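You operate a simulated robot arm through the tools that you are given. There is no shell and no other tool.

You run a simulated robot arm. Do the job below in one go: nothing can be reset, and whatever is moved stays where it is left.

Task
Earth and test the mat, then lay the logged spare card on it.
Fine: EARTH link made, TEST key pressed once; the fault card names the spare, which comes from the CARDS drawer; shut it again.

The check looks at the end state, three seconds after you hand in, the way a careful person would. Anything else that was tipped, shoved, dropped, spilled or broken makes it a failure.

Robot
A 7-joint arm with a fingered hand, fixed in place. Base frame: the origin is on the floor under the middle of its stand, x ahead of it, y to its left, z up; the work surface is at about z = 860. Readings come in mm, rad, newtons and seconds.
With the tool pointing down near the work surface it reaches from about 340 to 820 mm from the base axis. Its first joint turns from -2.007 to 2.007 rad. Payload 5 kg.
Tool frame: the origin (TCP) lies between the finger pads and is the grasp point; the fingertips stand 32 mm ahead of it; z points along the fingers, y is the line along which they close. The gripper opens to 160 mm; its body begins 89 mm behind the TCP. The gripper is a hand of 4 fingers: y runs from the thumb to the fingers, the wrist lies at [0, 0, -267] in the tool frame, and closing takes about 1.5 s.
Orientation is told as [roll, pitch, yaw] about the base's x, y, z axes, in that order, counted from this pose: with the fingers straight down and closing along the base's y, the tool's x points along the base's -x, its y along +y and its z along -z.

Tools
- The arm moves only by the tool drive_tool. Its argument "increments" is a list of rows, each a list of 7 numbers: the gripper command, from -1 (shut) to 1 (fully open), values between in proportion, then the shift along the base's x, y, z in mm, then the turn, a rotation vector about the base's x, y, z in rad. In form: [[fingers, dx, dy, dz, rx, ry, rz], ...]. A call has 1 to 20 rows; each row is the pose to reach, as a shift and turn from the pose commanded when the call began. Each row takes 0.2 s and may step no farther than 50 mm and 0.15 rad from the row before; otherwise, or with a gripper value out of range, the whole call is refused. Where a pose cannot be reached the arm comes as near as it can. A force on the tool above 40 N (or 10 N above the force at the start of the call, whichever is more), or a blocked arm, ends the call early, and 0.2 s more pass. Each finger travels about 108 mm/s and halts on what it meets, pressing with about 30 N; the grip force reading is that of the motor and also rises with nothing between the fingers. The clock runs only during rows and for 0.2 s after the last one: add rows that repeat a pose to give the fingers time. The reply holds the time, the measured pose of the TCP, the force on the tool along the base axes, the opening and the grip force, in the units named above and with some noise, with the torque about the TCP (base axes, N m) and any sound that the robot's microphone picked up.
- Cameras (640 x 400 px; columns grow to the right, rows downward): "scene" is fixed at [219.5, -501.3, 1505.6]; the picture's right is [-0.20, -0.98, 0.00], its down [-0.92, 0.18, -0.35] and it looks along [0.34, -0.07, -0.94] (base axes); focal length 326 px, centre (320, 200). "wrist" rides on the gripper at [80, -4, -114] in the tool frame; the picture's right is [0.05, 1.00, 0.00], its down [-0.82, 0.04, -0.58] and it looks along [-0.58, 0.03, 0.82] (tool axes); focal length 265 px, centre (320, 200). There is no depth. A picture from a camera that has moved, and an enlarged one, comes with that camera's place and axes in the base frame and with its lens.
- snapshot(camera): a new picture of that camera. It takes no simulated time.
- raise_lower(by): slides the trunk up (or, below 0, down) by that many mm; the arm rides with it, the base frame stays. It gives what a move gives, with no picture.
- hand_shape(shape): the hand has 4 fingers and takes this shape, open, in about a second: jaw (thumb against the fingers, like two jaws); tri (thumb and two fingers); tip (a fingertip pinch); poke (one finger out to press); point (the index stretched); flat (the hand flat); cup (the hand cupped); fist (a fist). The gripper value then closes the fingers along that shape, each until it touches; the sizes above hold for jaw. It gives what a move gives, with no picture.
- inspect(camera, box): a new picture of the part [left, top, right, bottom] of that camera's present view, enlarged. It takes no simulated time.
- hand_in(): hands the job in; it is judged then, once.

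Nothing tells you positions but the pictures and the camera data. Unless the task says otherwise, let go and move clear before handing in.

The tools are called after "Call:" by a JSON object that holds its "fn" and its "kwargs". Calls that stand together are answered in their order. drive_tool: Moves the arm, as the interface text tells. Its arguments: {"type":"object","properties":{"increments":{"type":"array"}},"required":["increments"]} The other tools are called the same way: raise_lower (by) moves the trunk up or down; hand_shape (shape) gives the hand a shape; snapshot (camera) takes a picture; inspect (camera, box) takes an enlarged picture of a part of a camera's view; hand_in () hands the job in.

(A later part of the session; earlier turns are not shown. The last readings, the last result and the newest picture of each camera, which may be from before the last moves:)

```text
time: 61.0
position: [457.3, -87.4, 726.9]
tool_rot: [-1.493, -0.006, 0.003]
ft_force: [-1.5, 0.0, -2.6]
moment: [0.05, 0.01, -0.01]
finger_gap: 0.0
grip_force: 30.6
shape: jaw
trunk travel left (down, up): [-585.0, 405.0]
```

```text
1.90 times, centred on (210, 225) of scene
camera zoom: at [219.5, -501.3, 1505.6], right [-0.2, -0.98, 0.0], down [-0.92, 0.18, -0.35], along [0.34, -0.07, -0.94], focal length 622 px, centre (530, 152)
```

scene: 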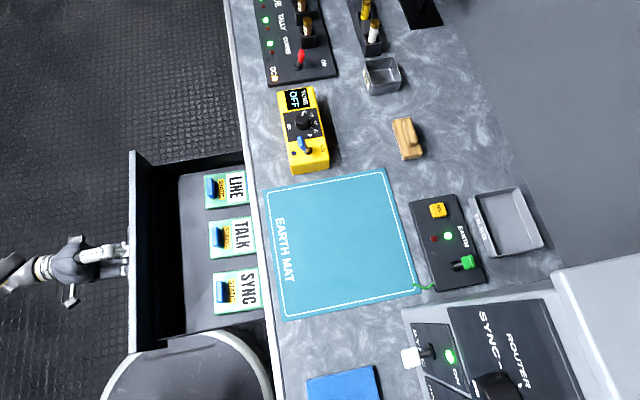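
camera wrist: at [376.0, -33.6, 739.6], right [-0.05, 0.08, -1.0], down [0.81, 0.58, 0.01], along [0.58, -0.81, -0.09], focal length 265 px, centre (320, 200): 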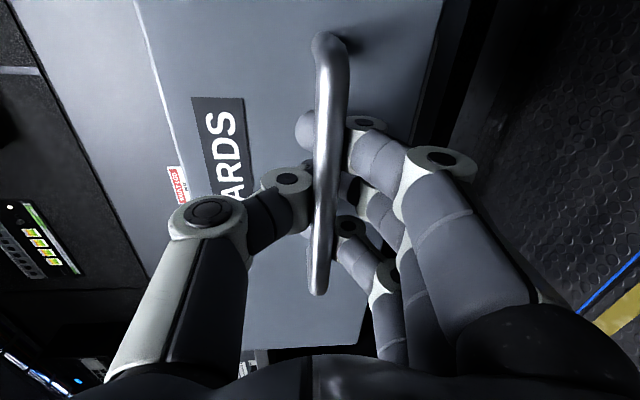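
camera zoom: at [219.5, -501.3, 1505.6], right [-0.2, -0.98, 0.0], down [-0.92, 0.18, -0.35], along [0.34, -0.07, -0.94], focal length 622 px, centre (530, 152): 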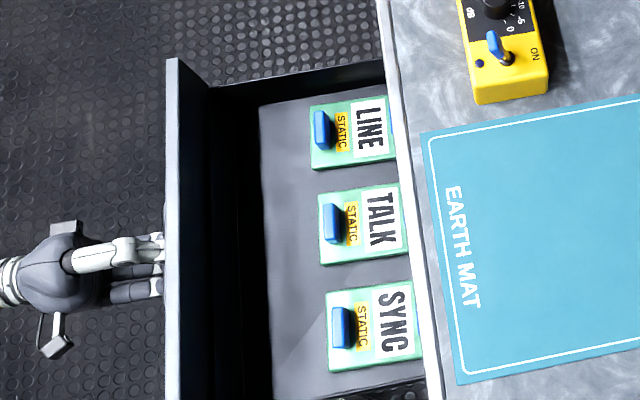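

The SYNC card is the one nearest the -x end. I'll pull slightly more so the cards come fully clear of the bench edge.

Call:
{"fn": "drive_tool", "kwargs": {"increments": [[-1, 0, 10, 0, 0, 0, 0], [-1, 0, 20, 0, 0, 0, 0], [-1, 0, 30, 0, 0, 0, 0], [-1, 0, 40, 0, 0, 0, 0]]}}

Call:
{"fn": "snapshot", "kwargs": {"camera": "scene"}}

Call:
{"fn": "inspect", "kwargs": {"camera": "scene", "box": [100, 120, 300, 330]}}

```text
time: 61.7
position: [455.1, -75.7, 728.2]
tool_rot: [-1.501, -0.001, -0.005]
ft_force: [5.5, -31.0, -7.4]
moment: [-0.11, -0.05, 0.08]
finger_gap: 0.1
grip_force: 29.1
shape: jaw
trunk travel left (down, up): [-585.0, 405.0]
stopped in row 3: the force on the tool passed its limit at 48 N (the readings are from after the stop); the commanded pose is now the measured one
```

```text
taken
```

scene: 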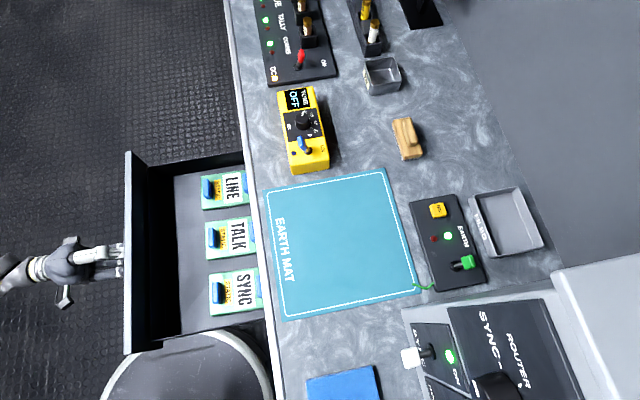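

```text
1.90 times, centred on (200, 225) of scene
camera zoom: at [219.5, -501.3, 1505.6], right [-0.2, -0.98, 0.0], down [-0.92, 0.18, -0.35], along [0.34, -0.07, -0.94], focal length 622 px, centre (549, 152)
```

zoom: 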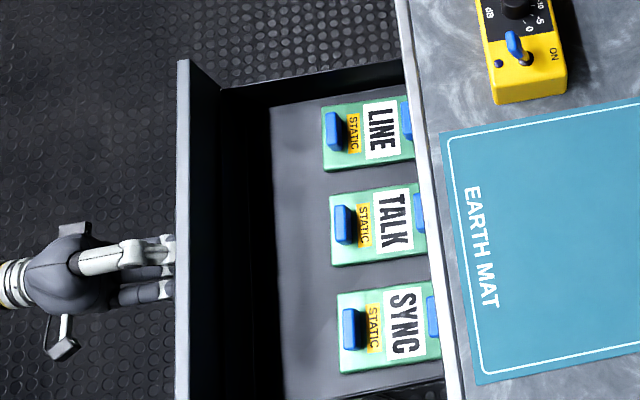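

The drawer is at its end stop, about 295 mm open. I'll release the handle, back away in +y, and then look down into the drawer.

Call:
{"fn": "drive_tool", "kwargs": {"increments": [[-1, 0, -3, 0, 0, 0, 0], [0, 0, -3, 0, 0, 0, 0], [0, 0, -3, 0, 0, 0, 0], [0, 0, -3, 0, 0, 0, 0], [0, 0, -3, 0, 0, 0, 0]]}}

Call:
{"fn": "snapshot", "kwargs": {"camera": "wrist"}}

```text
time: 62.9
position: [456.7, -73.3, 728.8]
tool_rot: [-1.498, -0.003, -0.004]
ft_force: [-0.8, -0.2, -0.2]
moment: [0.0, 0.0, 0.01]
finger_gap: 79.4
grip_force: 0.1
shape: jaw
trunk travel left (down, up): [-585.0, 405.0]
```

```text
taken
camera wrist: at [375.7, 39.6, 740.3], right [-0.05, 0.07, -1.0], down [0.82, 0.58, 0.0], along [0.57, -0.81, -0.09], focal length 265 px, centre (320, 200)
```

wrist: 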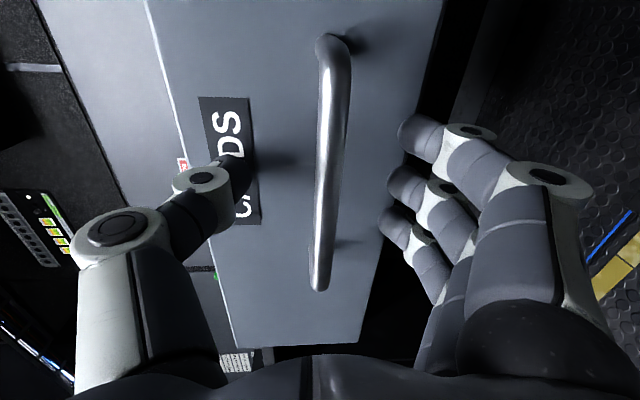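

The handle is free. I'll withdraw and raise the trunk so I can look down into the drawer.

Call:
{"fn": "drive_tool", "kwargs": {"increments": [[0, 0, 20, 0, 0, 0, 0], [0, 0, 40, 0, 0, 0, 0], [0, 0, 60, 0, 0, 0, 0], [0, 0, 60, 0, 0, 0, 0]]}}

Call:
{"fn": "raise_lower", "kwargs": {"by": 340}}

Call:
{"fn": "snapshot", "kwargs": {"camera": "scene"}}

Call:
{"fn": "snapshot", "kwargs": {"camera": "wrist"}}

```text
time: 63.9
position: [456.1, -14.2, 729.5]
tool_rot: [-1.499, -0.005, -0.005]
ft_force: [-0.5, 0.0, -0.1]
moment: [-0.02, 0.0, 0.0]
finger_gap: 79.5
grip_force: 0.0
shape: jaw
trunk travel left (down, up): [-585.0, 405.0]
```

```text
time: 67.2
position: [455.4, -15.0, 1068.5]
tool_rot: [-1.499, -0.002, -0.002]
ft_force: [0.5, -0.4, -1.0]
moment: [0.0, 0.02, 0.02]
finger_gap: 79.7
grip_force: 0.1
shape: jaw
trunk travel left (down, up): [-925.0, 65.0]
```

```text
taken
```

scene: 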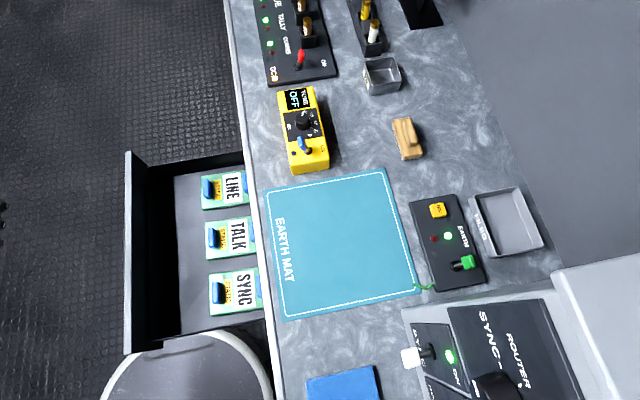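

```text
taken
camera wrist: at [376.2, 98.9, 1081.3], right [-0.05, 0.07, -1.0], down [0.82, 0.58, 0.0], along [0.57, -0.81, -0.09], focal length 265 px, centre (320, 200)
```

wrist: 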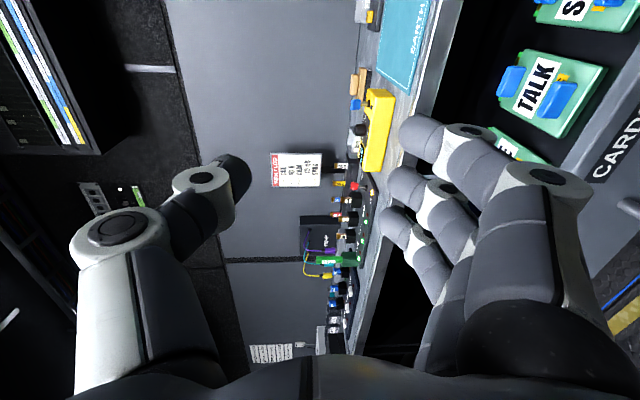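

I'll bring the hand upright again and yaw it so the camera looks down into the drawer from the robot side.

Call:
{"fn": "drive_tool", "kwargs": {"increments": [[1, -10, -5, 5, 0.14, 0, 0], [1, -20, -10, 10, 0.28, 0, 0], [1, -30, -15, 15, 0.42, 0, 0], [1, -40, -20, 20, 0.56, 0, 0], [1, -50, -30, 20, 0.7, 0, 0], [1, -60, -40, 20, 0.84, 0, 0], [1, -70, -50, 20, 0.98, 0, 0], [1, -80, -60, 20, 1.12, 0, 0], [1, -90, -75, 20, 1.26, 0, 0], [1, -100, -90, 20, 1.4, 0, 0], [1, -110, -105, 20, 1.495, 0, 0], [1, -110, -105, 20, 1.495, 0, 0]]}}

Call:
{"fn": "drive_tool", "kwargs": {"increments": [[1, 0, -10, 0, 0, 0, -0.14], [1, 0, -20, 0, 0, 0, -0.28], [1, 0, -30, 0, 0, 0, -0.42], [1, 0, -40, 0, 0, 0, -0.56], [1, 0, -50, 0, 0, 0, -0.7], [1, 0, -60, 0, 0, 0, -0.84], [1, 0, -70, 0, 0, 0, -0.98], [1, 0, -80, 0, 0, 0, -1.12], [1, 0, -90, 0, 0, 0, -1.26], [1, 0, -100, 0, 0, 0, -1.4], [1, 0, -110, 0, 0, 0, -1.54], [1, 0, -110, 0, 0, 0, -1.54]]}}

Call:
{"fn": "snapshot", "kwargs": {"camera": "wrist"}}

Call:
{"fn": "snapshot", "kwargs": {"camera": "scene"}}

```text
time: 69.8
position: [346.3, -118.3, 1087.5]
tool_rot: [-0.005, 0.001, -0.005]
ft_force: [-0.4, 0.9, 0.4]
moment: [-0.02, 0.01, 0.01]
finger_gap: 159.8
grip_force: 0.1
shape: jaw
trunk travel left (down, up): [-925.0, 65.0]
```

```text
time: 72.4
position: [345.7, -229.0, 1091.0]
tool_rot: [-0.005, 0.001, -1.547]
ft_force: [0.7, 0.4, 0.5]
moment: [0.0, -0.01, 0.0]
finger_gap: 159.9
grip_force: 0.1
shape: jaw
trunk travel left (down, up): [-925.0, 65.0]
```

```text
taken
camera wrist: at [339.8, -149.0, 1204.9], right [1.0, 0.08, 0.0], down [0.06, -0.82, 0.58], along [0.04, -0.57, -0.82], focal length 265 px, centre (320, 200)
```

wrist: 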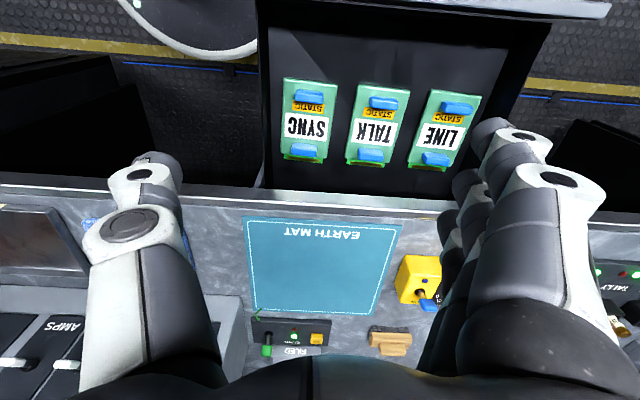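

```text
taken
```

scene: 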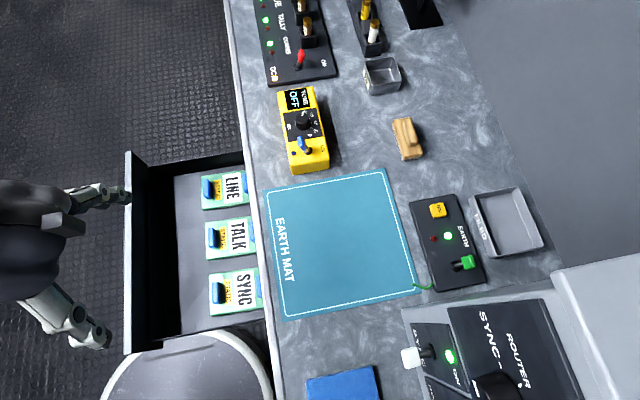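

Call:
{"fn": "inspect", "kwargs": {"camera": "wrist", "box": [250, 50, 430, 200]}}

Call:
{"fn": "inspect", "kwargs": {"camera": "wrist", "box": [265, 65, 345, 175]}}

Call:
{"fn": "inspect", "kwargs": {"camera": "scene", "box": [190, 250, 290, 330]}}

```text
2.67 times, centred on (340, 125) of wrist
camera zoom: at [339.8, -149.0, 1204.9], right [1.0, 0.08, 0.0], down [0.06, -0.82, 0.58], along [0.04, -0.57, -0.82], focal length 708 px, centre (267, 400)
```

zoom: 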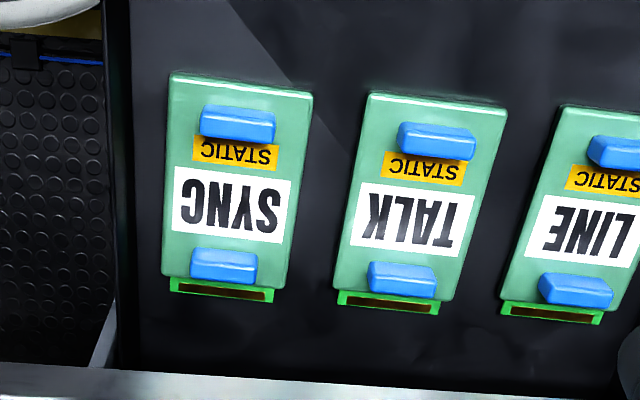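

```text
3.64 times, centred on (305, 120) of wrist
camera zoom: at [339.8, -149.0, 1204.9], right [1.0, 0.08, 0.0], down [0.06, -0.82, 0.58], along [0.04, -0.57, -0.82], focal length 965 px, centre (374, 491)
```

zoom: 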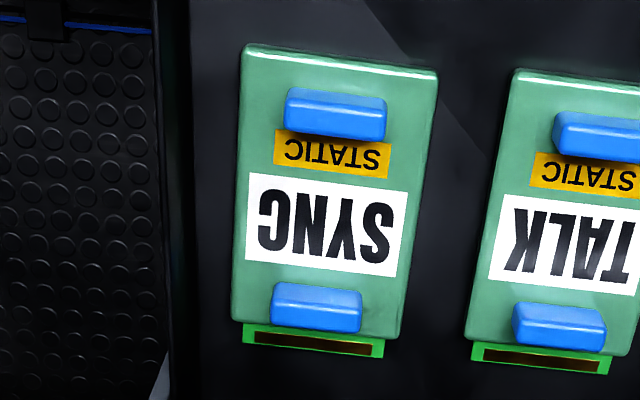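

```text
5.00 times, centred on (240, 290) of scene
camera zoom: at [219.5, -501.3, 1505.6], right [-0.2, -0.98, 0.0], down [-0.92, 0.18, -0.35], along [0.34, -0.07, -0.94], focal length 1632 px, centre (720, -250)
```

zoom: 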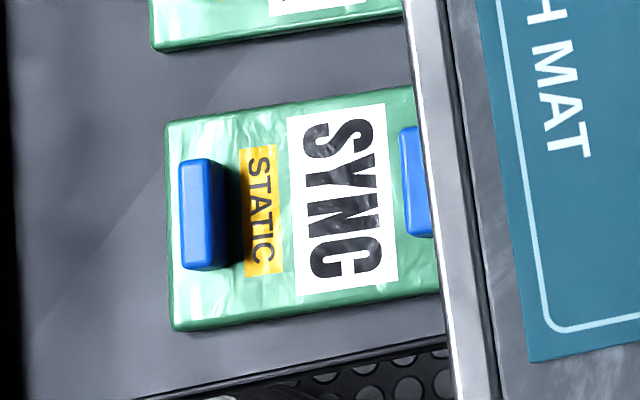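

The SYNC card is clear: two blue grips at about (331, -273) and (325, -379), tops at z≈696, the board tilted about -0.045 rad, its connector end under the bench edge. My plan is to pinch the front grip, slide the card about 60 mm toward me in the drawer, then take it by both grips. First I'll yaw the hand to match and move above the front grip.

Call:
{"fn": "drive_tool", "kwargs": {"increments": [[1, 0, -4, 0, 0, 0, 0.14], [1, 0, -8, 0, 0, 0, 0.28], [1, -2, -12, 0, 0, 0, 0.42], [1, -4, -16, 0, 0, 0, 0.56], [1, -6, -20, 0, 0, 0, 0.7], [1, -8, -24, 0, 0, 0, 0.84], [1, -10, -28, 0, 0, 0, 0.98], [1, -12, -32, 0, 0, 0, 1.12], [0.5, -13, -36, 0, 0, 0, 1.26], [0, -14, -40, 0, 0, 0, 1.4], [-0.125, -14, -44, 0, 0, 0, 1.5], [-0.125, -14, -44, 0, 0, 0, 1.5]]}}

Call:
{"fn": "raise_lower", "kwargs": {"by": -170}}

Call:
{"fn": "snapshot", "kwargs": {"camera": "wrist"}}

Call:
{"fn": "snapshot", "kwargs": {"camera": "scene"}}

```text
time: 75.0
position: [333.3, -273.4, 1089.0]
tool_rot: [-0.004, 0.002, -0.043]
ft_force: [-0.1, 0.3, -0.1]
moment: [0.02, -0.03, 0.01]
finger_gap: 70.7
grip_force: 0.0
shape: jaw
trunk travel left (down, up): [-925.0, 65.0]
```

```text
time: 76.9
position: [331.3, -274.7, 919.5]
tool_rot: [-0.005, 0.002, -0.046]
ft_force: [0.5, -0.2, -0.5]
moment: [0.0, 0.01, 0.02]
finger_gap: 71.0
grip_force: 0.0
shape: jaw
trunk travel left (down, up): [-755.0, 235.0]
```

```text
taken
camera wrist: at [252.0, -273.9, 1033.7], right [-0.01, 1.0, 0.0], down [0.82, 0.01, 0.58], along [0.58, 0.0, -0.82], focal length 265 px, centre (320, 200)
```

wrist: 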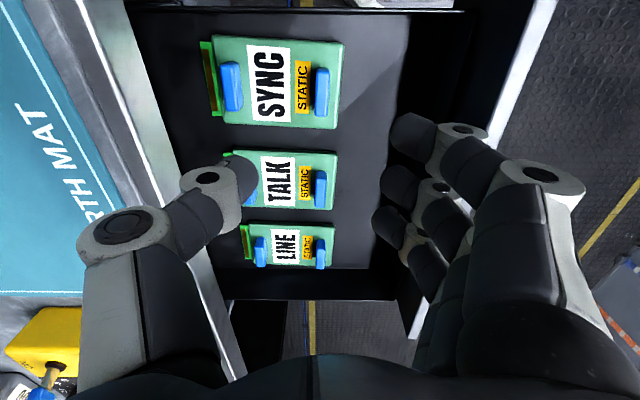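

```text
taken
```

scene: 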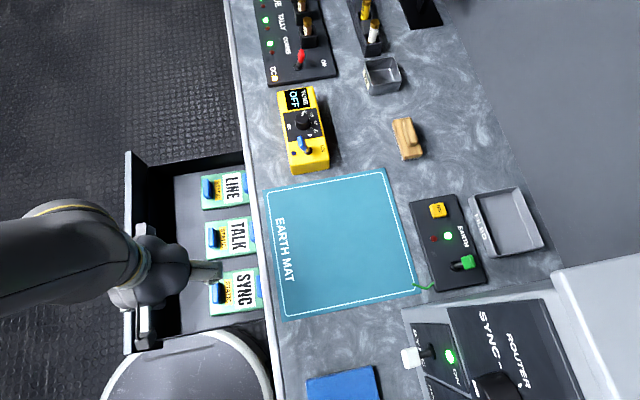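

Call:
{"fn": "inspect", "kwargs": {"camera": "wrist", "box": [190, 20, 360, 140]}}

```text
3.33 times, centred on (275, 80) of wrist
camera zoom: at [252.0, -273.9, 1033.7], right [-0.01, 1.0, 0.0], down [0.82, 0.01, 0.58], along [0.58, 0.0, -0.82], focal length 885 px, centre (470, 600)
```

zoom: 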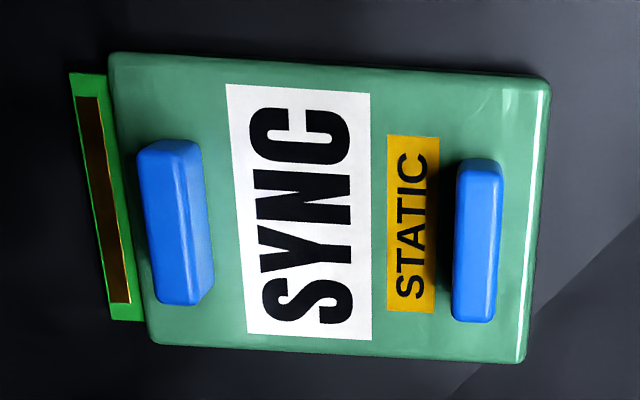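

The card is seen well: centre ≈ (324.5, -325), 98 × 150 mm, front grip centre ≈ (332, -271), 53 mm long and 14 mm thick. I'll descend over the front grip, stopping a little above to check.

Call:
{"fn": "drive_tool", "kwargs": {"increments": [[-0.125, 0, 1, -40, 0, 0, 0], [-0.125, 0, 2, -80, 0, 0, 0], [-0.125, 0, 3, -120, 0, 0, 0], [-0.125, 0, 3, -155, 0, 0, 0], [-0.125, 0, 3, -170, 0, 0, 0], [-0.125, 0, 3, -170, 0, 0, 0]]}}

Call:
{"fn": "snapshot", "kwargs": {"camera": "wrist"}}

Call:
{"fn": "inspect", "kwargs": {"camera": "scene", "box": [100, 200, 300, 360]}}

```text
time: 78.3
position: [331.3, -271.7, 747.3]
tool_rot: [-0.006, 0.001, -0.044]
ft_force: [0.3, 0.6, 0.5]
moment: [-0.02, -0.02, 0.02]
finger_gap: 70.8
grip_force: 0.1
shape: jaw
trunk travel left (down, up): [-755.0, 235.0]
```

```text
taken
camera wrist: at [251.8, -272.1, 862.4], right [-0.01, 1.0, 0.0], down [0.82, 0.01, 0.58], along [0.58, 0.0, -0.82], focal length 265 px, centre (320, 200)
```

wrist: 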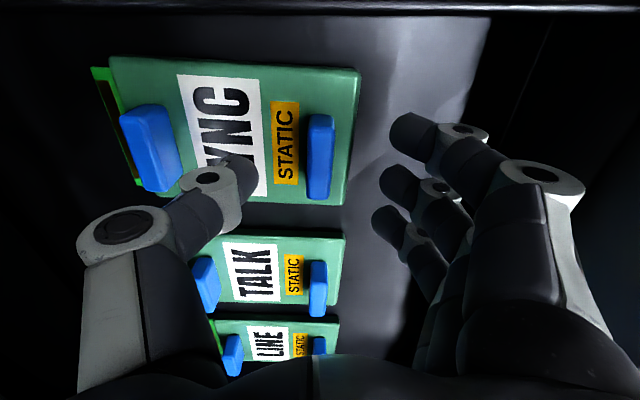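

```text
2.50 times, centred on (200, 280) of scene
camera zoom: at [219.5, -501.3, 1505.6], right [-0.2, -0.98, 0.0], down [-0.92, 0.18, -0.35], along [0.34, -0.07, -0.94], focal length 816 px, centre (620, 0)
```

zoom: 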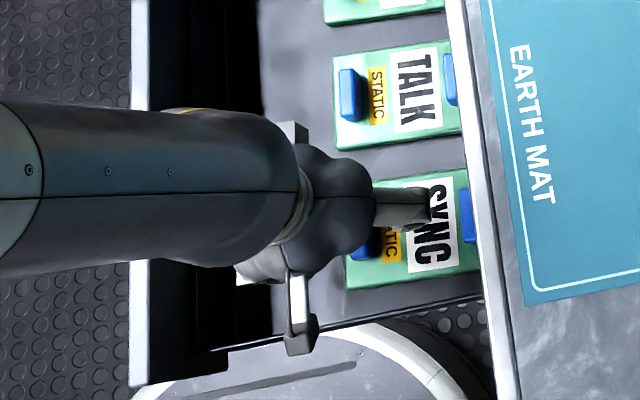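

Centred on the front grip. I'll lower the last 30 mm and close.

Call:
{"fn": "drive_tool", "kwargs": {"increments": [[-0.3, 0, 0.5, -12, 0, 0, 0], [-0.3, 0, 0.5, -22, 0, 0, 0], [-0.3, 0, 0.5, -28, 0, 0, 0], [-0.3, 0, 0.5, -30, 0, 0, 0], [-0.3, 0, 0.5, -30, 0, 0, 0]]}}

Call:
{"fn": "snapshot", "kwargs": {"camera": "wrist"}}

```text
time: 79.3
position: [333.3, -272.8, 723.4]
tool_rot: [-0.014, -0.001, -0.049]
ft_force: [-5.1, -1.3, 31.1]
moment: [-1.35, 0.28, -0.21]
finger_gap: 57.0
grip_force: 0.0
shape: jaw
trunk travel left (down, up): [-755.0, 235.0]
stopped in row 4: the force on the tool passed its limit at 44 N (the readings are from after the stop); the commanded pose is now the measured one
```

```text
taken
camera wrist: at [252.3, -273.1, 837.7], right [0.0, 1.0, -0.01], down [0.82, 0.01, 0.58], along [0.58, -0.01, -0.82], focal length 265 px, centre (320, 200)
```

wrist: 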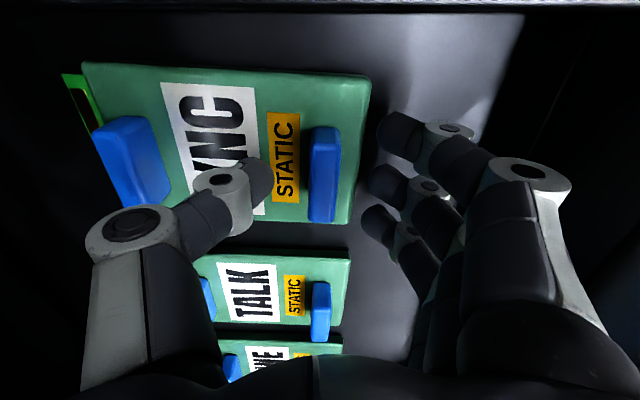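

The thumb tip met the card surface at TCP z≈723. I'll lift 2 mm to take the load off and then close on the grip.

Call:
{"fn": "drive_tool", "kwargs": {"increments": [[-0.3, 0, 1, 2, 0, 0, 0], [-0.3, 0, 1, 2.5, 0, 0, 0], [-0.5, 0, 1, 2.5, 0, 0, 0], [-0.7, 0, 1, 2.5, 0, 0, 0], [-0.9, 0, 1, 2.5, 0, 0, 0], [-1, 0, 1, 2.5, 0, 0, 0], [-1, 0, 1, 2.5, 0, 0, 0], [-1, 0, 1, 2.5, 0, 0, 0]]}}

Call:
{"fn": "snapshot", "kwargs": {"camera": "wrist"}}

```text
time: 81.1
position: [333.7, -271.5, 723.9]
tool_rot: [-0.008, 0.001, -0.046]
ft_force: [0.6, 0.1, 6.9]
moment: [0.28, -0.02, -0.01]
finger_gap: 25.0
grip_force: 30.1
shape: jaw
trunk travel left (down, up): [-755.0, 235.0]
```

```text
taken
camera wrist: at [253.5, -271.1, 838.1], right [-0.01, 1.0, -0.01], down [0.82, 0.01, 0.58], along [0.58, 0.0, -0.82], focal length 265 px, centre (320, 200)
```

wrist: 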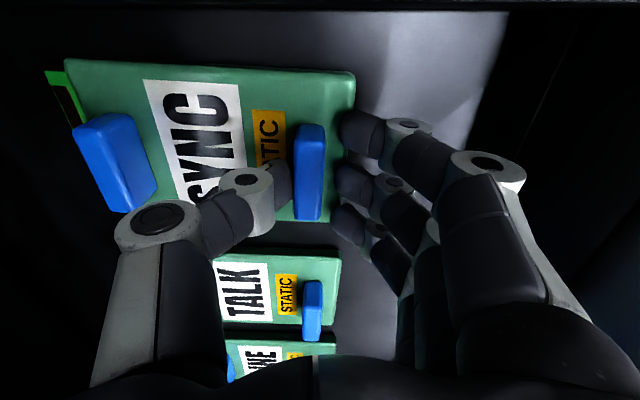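

The hand has the front grip between thumb and card edge (gap 25 mm), having nudged the card back about 9 mm. I'll drag it toward me along the drawer floor.

Call:
{"fn": "drive_tool", "kwargs": {"increments": [[-1, 0, 5, 1, 0, 0, 0], [-1, 0, 13, 1, 0, 0, 0], [-1, 0, 22, 1, 0, 0, 0], [-1, 0, 31, 1, 0, 0, 0], [-1, 0, 40, 1, 0, 0, 0], [-1, 0, 49, 1, 0, 0, 0], [-1, 0, 58, 1, 0, 0, 0], [-1, 0, 66, 1, 0, 0, 0], [-1, 0, 66, 1, 0, 0, 0]]}}

Call:
{"fn": "snapshot", "kwargs": {"camera": "wrist"}}

Call:
{"fn": "inspect", "kwargs": {"camera": "scene", "box": [100, 130, 300, 360]}}

```text
time: 83.1
position: [335.7, -205.7, 724.8]
tool_rot: [-0.009, -0.001, -0.047]
ft_force: [-0.5, 0.0, 3.2]
moment: [0.09, -0.04, -0.05]
finger_gap: 22.1
grip_force: 30.0
shape: jaw
trunk travel left (down, up): [-755.0, 235.0]
```

```text
taken
camera wrist: at [254.5, -205.6, 839.1], right [-0.01, 1.0, -0.01], down [0.82, 0.01, 0.58], along [0.58, 0.0, -0.82], focal length 265 px, centre (320, 200)
```

wrist: 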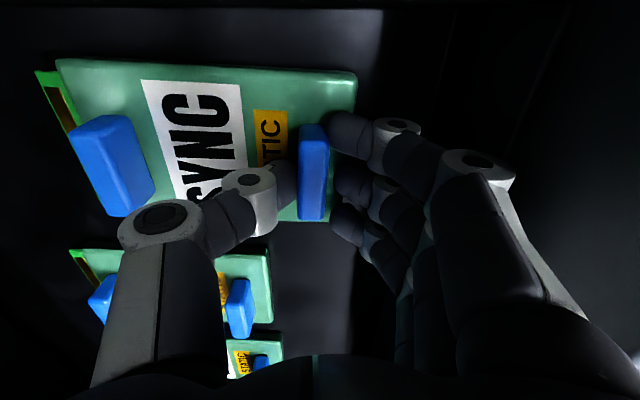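

```text
1.74 times, centred on (200, 245) of scene
camera zoom: at [219.5, -501.3, 1505.6], right [-0.2, -0.98, 0.0], down [-0.92, 0.18, -0.35], along [0.34, -0.07, -0.94], focal length 568 px, centre (529, 122)
```

zoom: 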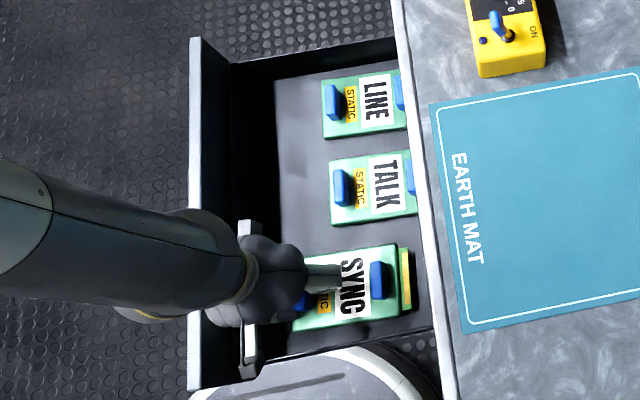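

The card has slid clear; its connector end is now well out from under the bench. I'll release gently, rise straight up, and re-measure for a two-grip grasp.

Call:
{"fn": "drive_tool", "kwargs": {"increments": [[-0.6, 0, 0, 0, 0, 0, 0], [-0.45, 0, 0, 0, 0, 0, 0], [-0.45, 0, 0, 0, 0, 0, 0], [-0.45, 0, 0, 20, 0, 0, 0], [-0.45, 0, -5, 50, 0, 0, 0], [-0.45, -3, -20, 90, 0, 0, 0], [-0.45, -6, -40, 130, 0, 0, 0], [-0.45, -9, -60, 170, 0, 0, 0], [-0.45, -9, -60, 170, 0, 0, 0]]}}

Call:
{"fn": "snapshot", "kwargs": {"camera": "wrist"}}

Call:
{"fn": "snapshot", "kwargs": {"camera": "scene"}}

```text
time: 85.1
position: [321.5, -265.8, 895.2]
tool_rot: [-0.008, 0.002, -0.046]
ft_force: [0.8, -0.1, -0.4]
moment: [-0.02, 0.01, 0.02]
finger_gap: 43.5
grip_force: 0.1
shape: jaw
trunk travel left (down, up): [-755.0, 235.0]
```

```text
taken
camera wrist: at [241.6, -265.8, 1008.7], right [-0.01, 1.0, -0.01], down [0.82, 0.01, 0.58], along [0.58, 0.0, -0.82], focal length 265 px, centre (320, 200)
```

wrist: 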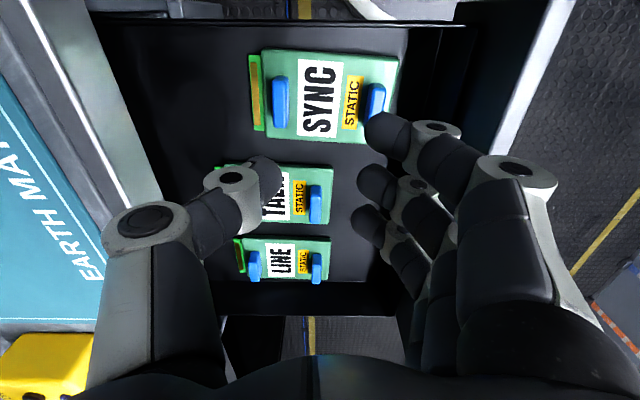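

```text
taken
```

scene: 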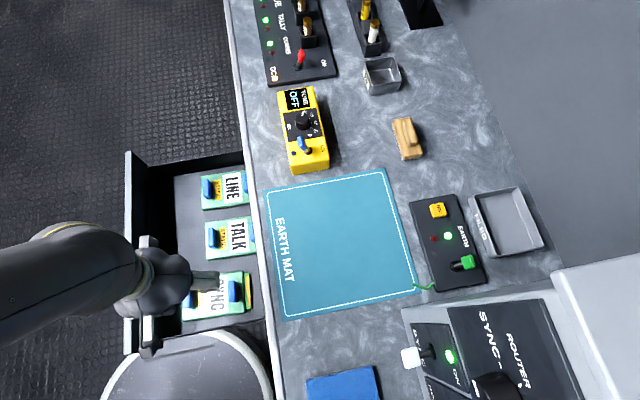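

Call:
{"fn": "inspect", "kwargs": {"camera": "wrist", "box": [235, 30, 415, 155]}}

Call:
{"fn": "inspect", "kwargs": {"camera": "scene", "box": [160, 250, 290, 340]}}

```text
3.20 times, centred on (325, 92) of wrist
camera zoom: at [241.6, -265.8, 1008.7], right [-0.01, 1.0, -0.01], down [0.82, 0.01, 0.58], along [0.58, 0.0, -0.82], focal length 849 px, centre (304, 544)
```

zoom: 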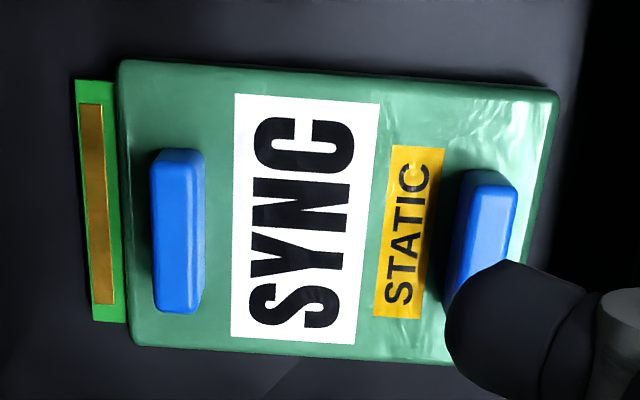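

```text
4.44 times, centred on (225, 295) of scene
camera zoom: at [219.5, -501.3, 1505.6], right [-0.2, -0.98, 0.0], down [-0.92, 0.18, -0.35], along [0.34, -0.07, -0.94], focal length 1451 px, centre (742, -222)
```

zoom: 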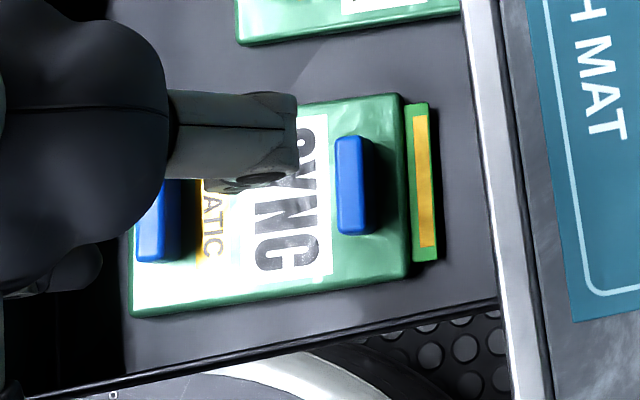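

Both grips are measured: rear ≈ (326, -314), front ≈ (328, -202), so the midpoint is about (327, -258) with an outer span of about 126 mm. I'll open fully, centre on that, and descend to just above.

Call:
{"fn": "drive_tool", "kwargs": {"increments": [[0.3, 5, 7, 0, 0, 0, -0.006], [1, 5, 7, 0, 0, 0, -0.006], [1, 5, 7, 0, 0, 0, -0.006], [1, 5, 7, -40, 0, 0, -0.006], [1, 5, 7, -80, 0, 0, -0.006], [1, 5, 7, -115, 0, 0, -0.006], [1, 5, 7, -140, 0, 0, -0.006], [1, 5, 7, -140, 0, 0, -0.006]]}}

Call:
{"fn": "snapshot", "kwargs": {"camera": "wrist"}}

Call:
{"fn": "inspect", "kwargs": {"camera": "scene", "box": [100, 230, 300, 360]}}

```text
time: 86.9
position: [331.0, -258.1, 754.3]
tool_rot: [-0.009, 0.0, -0.052]
ft_force: [-0.5, 0.4, 0.1]
moment: [-0.02, -0.01, 0.01]
finger_gap: 160.0
grip_force: 0.0
shape: jaw
trunk travel left (down, up): [-755.0, 235.0]
```

```text
taken
camera wrist: at [250.2, -257.5, 867.8], right [0.0, 1.0, -0.01], down [0.82, 0.0, 0.58], along [0.58, -0.01, -0.82], focal length 265 px, centre (320, 200)
```

wrist: 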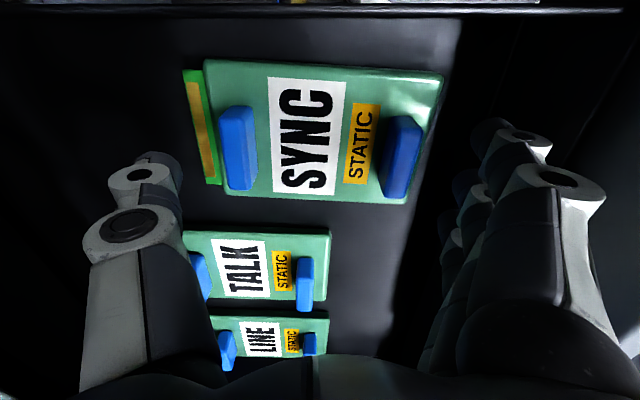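

```text
3.08 times, centred on (200, 295) of scene
camera zoom: at [219.5, -501.3, 1505.6], right [-0.2, -0.98, 0.0], down [-0.92, 0.18, -0.35], along [0.34, -0.07, -0.94], focal length 1004 px, centre (689, -92)
```

zoom: 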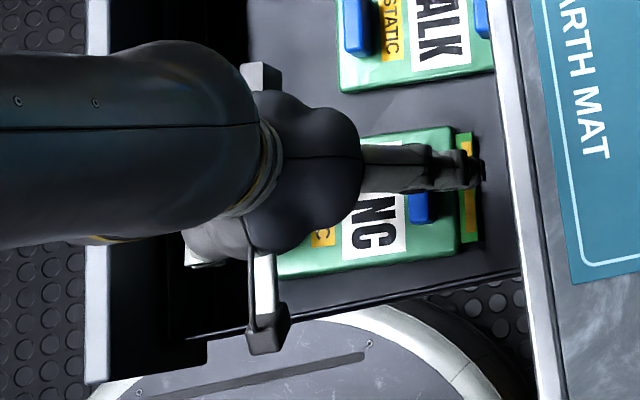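

The hand is centred between the two grips. I'll descend 27 mm to grip height and close slowly.

Call:
{"fn": "drive_tool", "kwargs": {"increments": [[1, -1, 0, -10, 0, 0, 0], [1, -1, 0, -20, 0, 0, 0], [1, -1, 0, -27, 0, 0, 0], [1, -1, 0, -27, 0, 0, 0]]}}

Call:
{"fn": "snapshot", "kwargs": {"camera": "wrist"}}

```text
time: 87.9
position: [329.1, -259.0, 727.0]
tool_rot: [-0.009, -0.001, -0.053]
ft_force: [0.1, 0.5, 0.7]
moment: [-0.02, -0.01, 0.01]
finger_gap: 159.9
grip_force: 0.0
shape: jaw
trunk travel left (down, up): [-755.0, 235.0]
```

```text
taken
camera wrist: at [248.7, -257.9, 842.0], right [0.0, 1.0, -0.01], down [0.82, 0.0, 0.58], along [0.58, -0.01, -0.82], focal length 265 px, centre (320, 200)
```

wrist: 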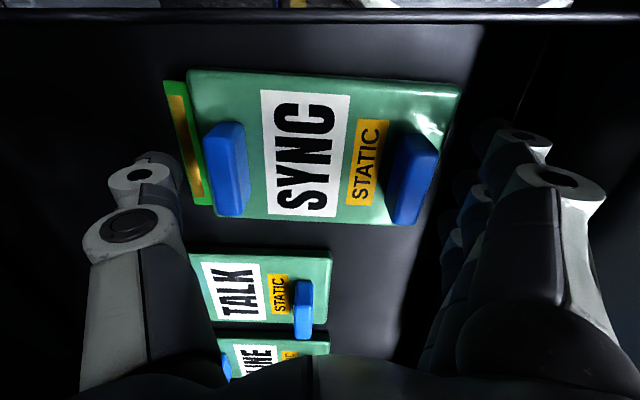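

Call:
{"fn": "drive_tool", "kwargs": {"increments": [[0.85, 0, 0, 0, 0, 0, 0], [0.75, 0, 0, 0, 0, 0, 0], [0.65, 0, 0, 0, 0, 0, 0], [0.55, 0, 0, 0, 0, 0, 0], [0.45, 0, 0, 0, 0, 0, 0], [0.45, 0, 0, 0, 0, 0, 0]]}}

Call:
{"fn": "snapshot", "kwargs": {"camera": "wrist"}}

```text
time: 89.3
position: [328.1, -258.4, 728.8]
tool_rot: [-0.009, -0.001, -0.052]
ft_force: [-0.5, 0.5, -0.4]
moment: [-0.02, 0.03, -0.01]
finger_gap: 116.9
grip_force: 0.0
shape: jaw
trunk travel left (down, up): [-755.0, 235.0]
```

```text
taken
camera wrist: at [248.6, -257.8, 842.2], right [0.0, 1.0, -0.01], down [0.82, 0.0, 0.58], along [0.58, -0.01, -0.82], focal length 265 px, centre (320, 200)
```

wrist: 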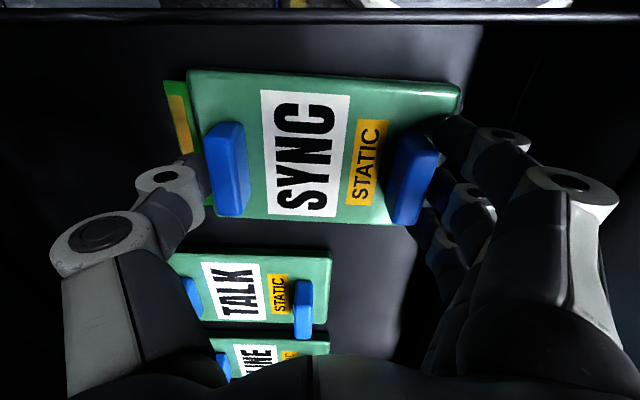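

Fingertips are right beside both grips. I'll continue closing until they press.

Call:
{"fn": "drive_tool", "kwargs": {"increments": [[0.35, 0, 0, 0, 0, 0, 0], [0.25, 0, 0, 0, 0, 0, 0], [0.15, 0, 0, 0, 0, 0, 0], [0.15, 0, 0, 0, 0, 0, 0]]}}

Call:
{"fn": "snapshot", "kwargs": {"camera": "wrist"}}

```text
time: 90.3
position: [327.5, -258.8, 727.1]
tool_rot: [-0.01, 0.001, -0.055]
ft_force: [-0.3, 0.6, 0.1]
moment: [0.06, -0.02, 0.03]
finger_gap: 110.8
grip_force: 29.9
shape: jaw
trunk travel left (down, up): [-755.0, 235.0]
```

```text
taken
camera wrist: at [248.6, -257.8, 842.1], right [0.0, 1.0, -0.01], down [0.82, 0.0, 0.58], along [0.58, -0.01, -0.82], focal length 265 px, centre (320, 200)
```

wrist: 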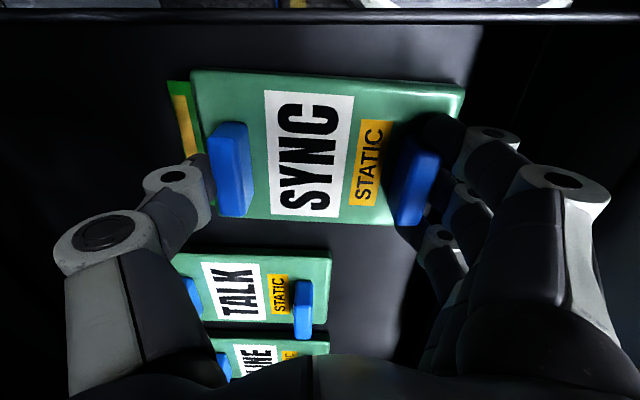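

Both grips are held with 30 N at a 111 mm gap. I'll lift slowly and check that the card follows level.

Call:
{"fn": "drive_tool", "kwargs": {"increments": [[0, 0, 0, 3, 0, 0, 0], [0, 0, 0, 8, 0, 0, 0], [0, 0, 0, 14, 0, 0, 0], [0, 0, 0, 20, 0, 0, 0], [0, 0, 0, 20, 0, 0, 0]]}}

Call:
{"fn": "snapshot", "kwargs": {"camera": "wrist"}}

Call:
{"fn": "inspect", "kwargs": {"camera": "scene", "box": [100, 230, 300, 360]}}

```text
time: 91.5
position: [329.1, -258.2, 748.4]
tool_rot: [-0.01, 0.001, -0.052]
ft_force: [0.8, 0.0, -2.4]
moment: [-0.07, 0.02, 0.05]
finger_gap: 110.7
grip_force: 29.7
shape: jaw
trunk travel left (down, up): [-755.0, 235.0]
```

```text
taken
camera wrist: at [248.8, -258.2, 862.2], right [0.0, 1.0, -0.01], down [0.82, 0.0, 0.58], along [0.58, -0.01, -0.82], focal length 265 px, centre (320, 200)
```

wrist: 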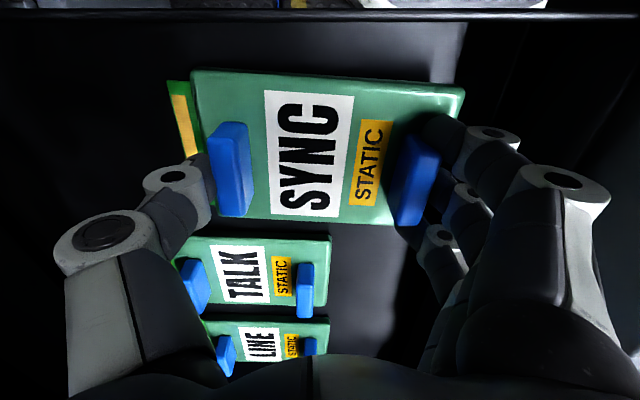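

```text
3.08 times, centred on (200, 295) of scene
camera zoom: at [219.5, -501.3, 1505.6], right [-0.2, -0.98, 0.0], down [-0.92, 0.18, -0.35], along [0.34, -0.07, -0.94], focal length 1004 px, centre (689, -92)
```

zoom: 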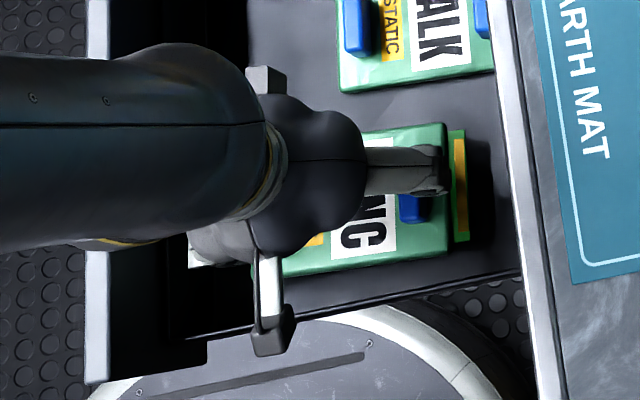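

The card is held level and lifted about 20 mm, weight ≈ 2.4 N. I'll raise it straight up, clear of the bench.

Call:
{"fn": "drive_tool", "kwargs": {"increments": [[0, 0, 0, 15, 0, 0, 0], [0, 0, 0, 35, 0, 0, 0], [0, 0, 0, 60, 0, 0, 0], [0, 0, 0, 85, 0, 0, 0], [0, 0, 0, 110, 0, 0, 0], [0, 0, 0, 135, 0, 0, 0], [0, 0, 0, 160, 0, 0, 0], [0, 0, 0, 185, 0, 0, 0], [0, 0, 0, 210, 0, 0, 0], [0, 0, 0, 230, 0, 0, 0], [0, 0, 0, 240, 0, 0, 0], [0, 0, 0, 240, 0, 0, 0]]}}

Call:
{"fn": "snapshot", "kwargs": {"camera": "wrist"}}

Call:
{"fn": "snapshot", "kwargs": {"camera": "scene"}}

```text
time: 94.1
position: [329.8, -258.0, 989.3]
tool_rot: [-0.01, 0.0, -0.053]
ft_force: [0.3, 0.3, -1.8]
moment: [-0.01, -0.01, 0.03]
finger_gap: 110.7
grip_force: 30.1
shape: jaw
trunk travel left (down, up): [-755.0, 235.0]
```

```text
taken
camera wrist: at [249.4, -258.2, 1102.4], right [0.0, 1.0, -0.01], down [0.82, 0.0, 0.58], along [0.58, -0.01, -0.82], focal length 265 px, centre (320, 200)
```

wrist: 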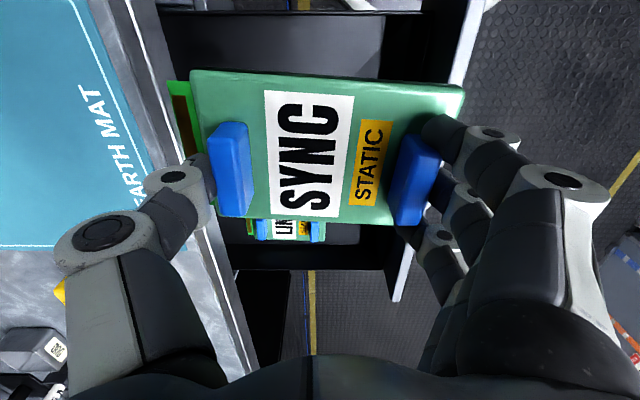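

```text
taken
```

scene: 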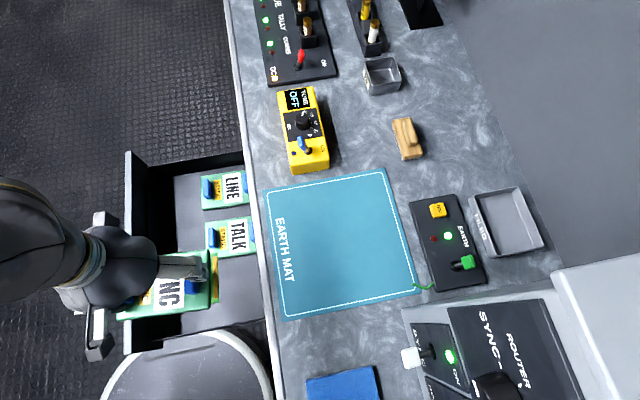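

The card is level and clear. I'll carry it over the mat centre, about (365, -568).

Call:
{"fn": "drive_tool", "kwargs": {"increments": [[0, 3, -20, 0, 0, 0, 0], [0, 6, -48, 0, 0, 0, 0], [0, 9, -76, 0, 0, 0, 0], [0, 12, -104, 0, 0, 0, 0], [0, 15, -132, 0, 0, 0, 0], [0, 18, -160, 0, 0, 0, 0], [0, 22, -188, 0, 0, 0, 0], [0, 26, -216, 0, 0, 0, 0], [0, 30, -244, 0, 0, 0, 0], [0, 33, -272, 0, 0, 0, 0], [0, 36, -296, 0, 0, 0, 0], [0, 36, -308, 0, 0, 0, 0], [0, 36, -308, 0, 0, 0, 0]]}}

Call:
{"fn": "snapshot", "kwargs": {"camera": "wrist"}}

Call:
{"fn": "snapshot", "kwargs": {"camera": "scene"}}

```text
time: 96.9
position: [363.4, -567.8, 988.5]
tool_rot: [-0.008, 0.0, -0.054]
ft_force: [-0.2, 0.9, -1.6]
moment: [0.05, -0.01, 0.0]
finger_gap: 110.3
grip_force: 30.1
shape: jaw
trunk travel left (down, up): [-755.0, 235.0]
```

```text
taken
camera wrist: at [284.1, -566.4, 1102.0], right [0.0, 1.0, -0.01], down [0.82, 0.0, 0.58], along [0.58, -0.01, -0.82], focal length 265 px, centre (320, 200)
```

wrist: 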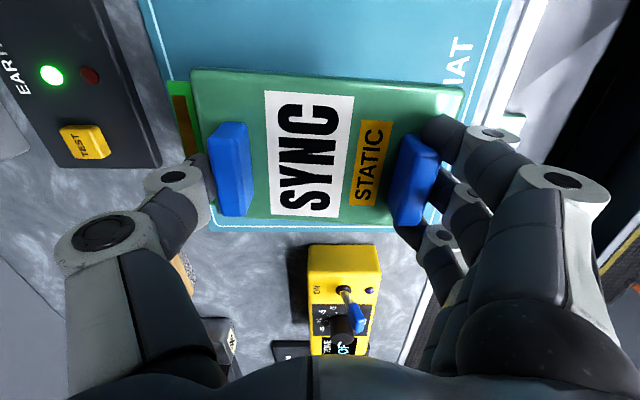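

```text
taken
```

scene: 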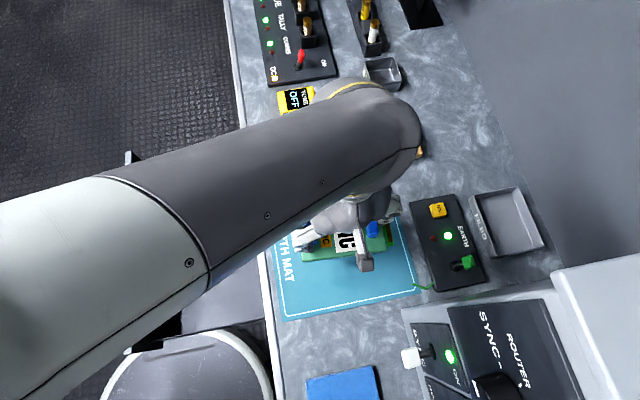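

The card is over the mat. I'll lower it to just above, then in small steps until it touches.

Call:
{"fn": "drive_tool", "kwargs": {"increments": [[0, 0, 0, -15, 0, 0, 0], [0, 0, 0, -32, 0, 0, 0], [0, 0, 0, -46, 0, 0, 0], [0, 0, 0, -56, 0, 0, 0], [0, 0, 0, -62, 0, 0, 0], [0, 0, 0, -62, 0, 0, 0]]}}

Call:
{"fn": "snapshot", "kwargs": {"camera": "wrist"}}

Call:
{"fn": "inspect", "kwargs": {"camera": "scene", "box": [250, 160, 450, 330]}}

```text
time: 98.3
position: [364.0, -567.6, 927.1]
tool_rot: [-0.006, 0.0, -0.052]
ft_force: [0.9, -0.1, -1.8]
moment: [0.02, 0.03, 0.0]
finger_gap: 110.2
grip_force: 29.7
shape: jaw
trunk travel left (down, up): [-755.0, 235.0]
```

```text
taken
camera wrist: at [283.5, -566.1, 1039.8], right [0.0, 1.0, -0.01], down [0.82, 0.0, 0.58], along [0.58, -0.01, -0.82], focal length 265 px, centre (320, 200)
```

wrist: 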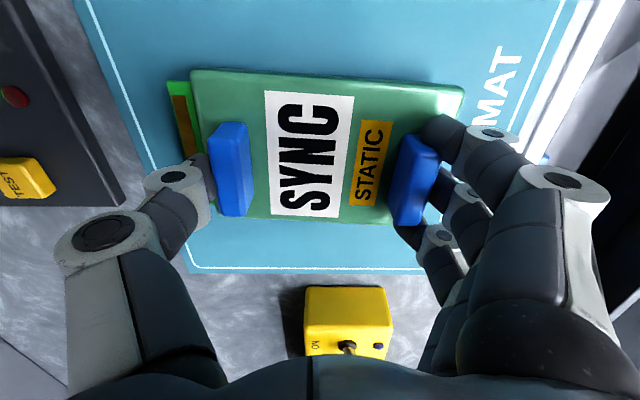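

```text
2.35 times, centred on (350, 245) of scene
camera zoom: at [219.5, -501.3, 1505.6], right [-0.2, -0.98, 0.0], down [-0.92, 0.18, -0.35], along [0.34, -0.07, -0.94], focal length 768 px, centre (249, 94)
```

zoom: 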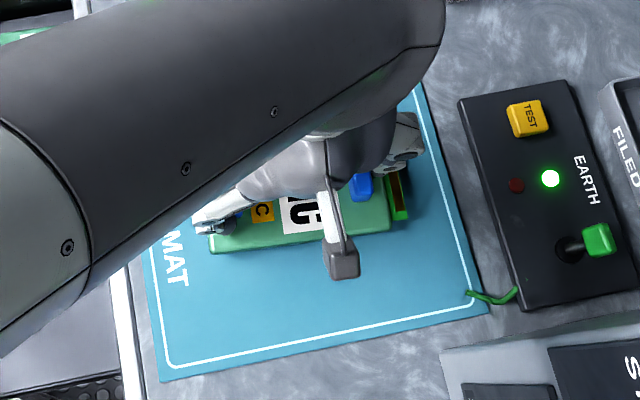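

Call:
{"fn": "drive_tool", "kwargs": {"increments": [[0, 0, 0, -3, 0, 0, 0], [0, 0, 0, -6, 0, 0, 0], [0, 0, 0, -8, 0, 0, 0], [0, 0, 0, -10, 0, 0, 0]]}}

```text
time: 99.3
position: [363.8, -566.2, 915.2]
tool_rot: [-0.007, 0.0, -0.053]
ft_force: [-0.5, -0.5, -1.0]
moment: [0.02, 0.01, -0.01]
finger_gap: 110.5
grip_force: 30.1
shape: jaw
trunk travel left (down, up): [-755.0, 235.0]
```

The card isn't down yet (still carrying about 1–2 N). I'll continue in 2 mm steps.

Call:
{"fn": "drive_tool", "kwargs": {"increments": [[0, 0, 0, -2, 0, 0, 0], [0, 0, 0, -4, 0, 0, 0]]}}

Call:
{"fn": "inspect", "kwargs": {"camera": "wrist", "box": [150, 50, 490, 260]}}

```text
time: 99.9
position: [364.9, -567.0, 913.3]
tool_rot: [-0.01, -0.001, -0.053]
ft_force: [-1.1, 1.3, 3.1]
moment: [0.22, -0.06, 0.08]
finger_gap: 110.2
grip_force: 29.8
shape: jaw
trunk travel left (down, up): [-755.0, 235.0]
```

```text
1.88 times, centred on (320, 155) of wrist
camera zoom: at [284.3, -566.0, 1026.8], right [0.0, 1.0, -0.01], down [0.82, 0.0, 0.58], along [0.58, -0.01, -0.82], focal length 500 px, centre (320, 285)
```

zoom: 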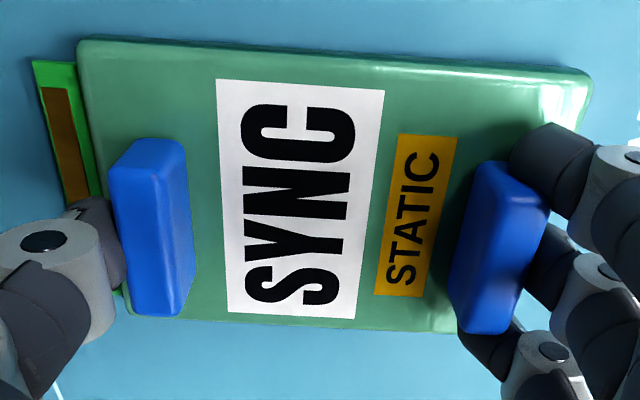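

The card has touched the mat. I'll settle it 1.5 mm more and then open the hand slowly.

Call:
{"fn": "drive_tool", "kwargs": {"increments": [[0, 0, 0, -1.5, 0, 0, 0], [0, 0, 0, -1.5, 0, 0, 0]]}}

Call:
{"fn": "drive_tool", "kwargs": {"increments": [[0.42, 0, 0, 0, 0, 0, 0], [0.5, 0, 0, 0, 0, 0, 0], [0.6, 0, 0, 1, 0, 0, 0], [0.8, 0, 0, 2, 0, 0, 0], [1, 0, 0, 3, 0, 0, 0], [1, 0, 0, 3, 0, 0, 0]]}}

Call:
{"fn": "snapshot", "kwargs": {"camera": "wrist"}}

```text
time: 100.5
position: [363.9, -566.0, 912.7]
tool_rot: [-0.011, -0.001, -0.051]
ft_force: [-1.0, -0.2, 11.4]
moment: [0.52, 0.01, 0.08]
finger_gap: 110.3
grip_force: 30.4
shape: jaw
trunk travel left (down, up): [-755.0, 235.0]
```

```text
time: 101.9
position: [365.8, -567.3, 913.3]
tool_rot: [-0.006, 0.0, -0.053]
ft_force: [0.5, -0.3, -0.5]
moment: [-0.02, -0.03, 0.0]
finger_gap: 159.7
grip_force: 0.1
shape: jaw
trunk travel left (down, up): [-755.0, 235.0]
```

```text
taken
camera wrist: at [285.1, -565.8, 1027.6], right [0.0, 1.0, -0.01], down [0.82, 0.0, 0.58], along [0.58, -0.01, -0.82], focal length 265 px, centre (320, 200)
```

wrist: 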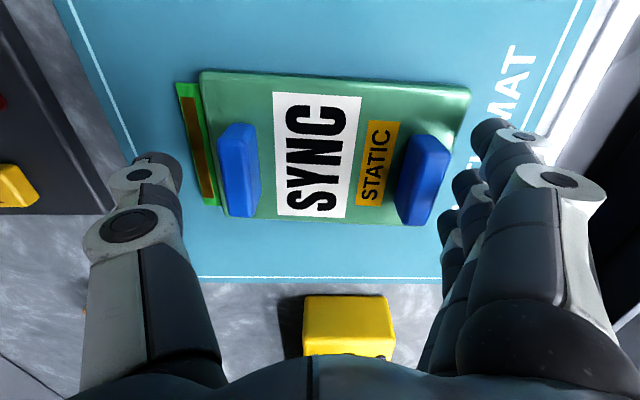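

The card lies flat on the mat, released. I'll lift the hand straight up clear of it.

Call:
{"fn": "drive_tool", "kwargs": {"increments": [[1, 0, 0, 10, 0, 0, 0], [1, 0, 0, 30, 0, 0, 0], [1, 0, 0, 60, 0, 0, 0], [1, 0, 0, 100, 0, 0, 0], [1, 0, 0, 140, 0, 0, 0], [1, 0, 0, 180, 0, 0, 0], [1, 0, 0, 180, 0, 0, 0]]}}

Call:
{"fn": "snapshot", "kwargs": {"camera": "wrist"}}

Call:
{"fn": "snapshot", "kwargs": {"camera": "scene"}}

```text
time: 103.5
position: [365.9, -568.2, 1095.0]
tool_rot: [-0.009, 0.001, -0.051]
ft_force: [1.0, 0.5, 0.7]
moment: [-0.04, -0.03, 0.0]
finger_gap: 159.8
grip_force: 0.0
shape: jaw
trunk travel left (down, up): [-755.0, 235.0]
```

```text
taken
camera wrist: at [284.8, -566.7, 1208.7], right [0.0, 1.0, -0.01], down [0.82, 0.0, 0.58], along [0.58, -0.01, -0.82], focal length 265 px, centre (320, 200)
```

wrist: 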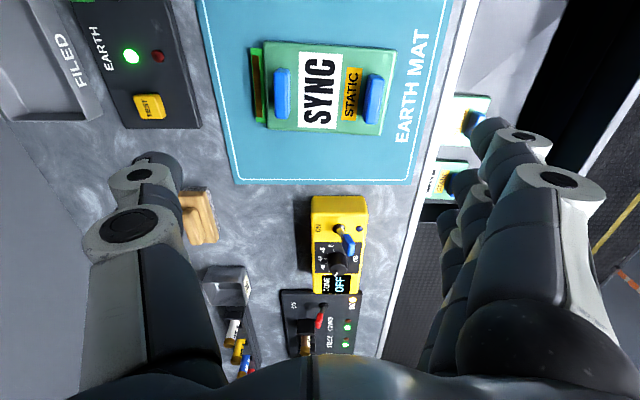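

```text
taken
```

scene: 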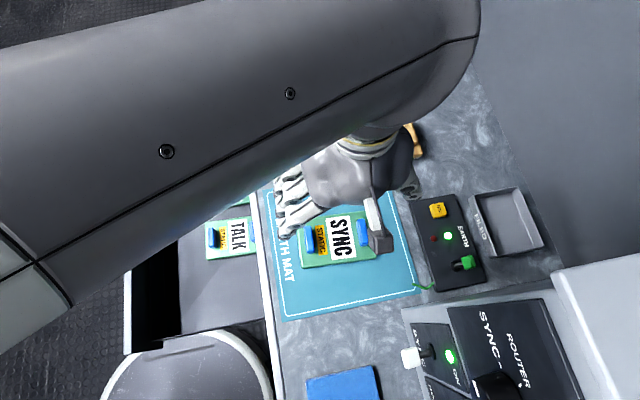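

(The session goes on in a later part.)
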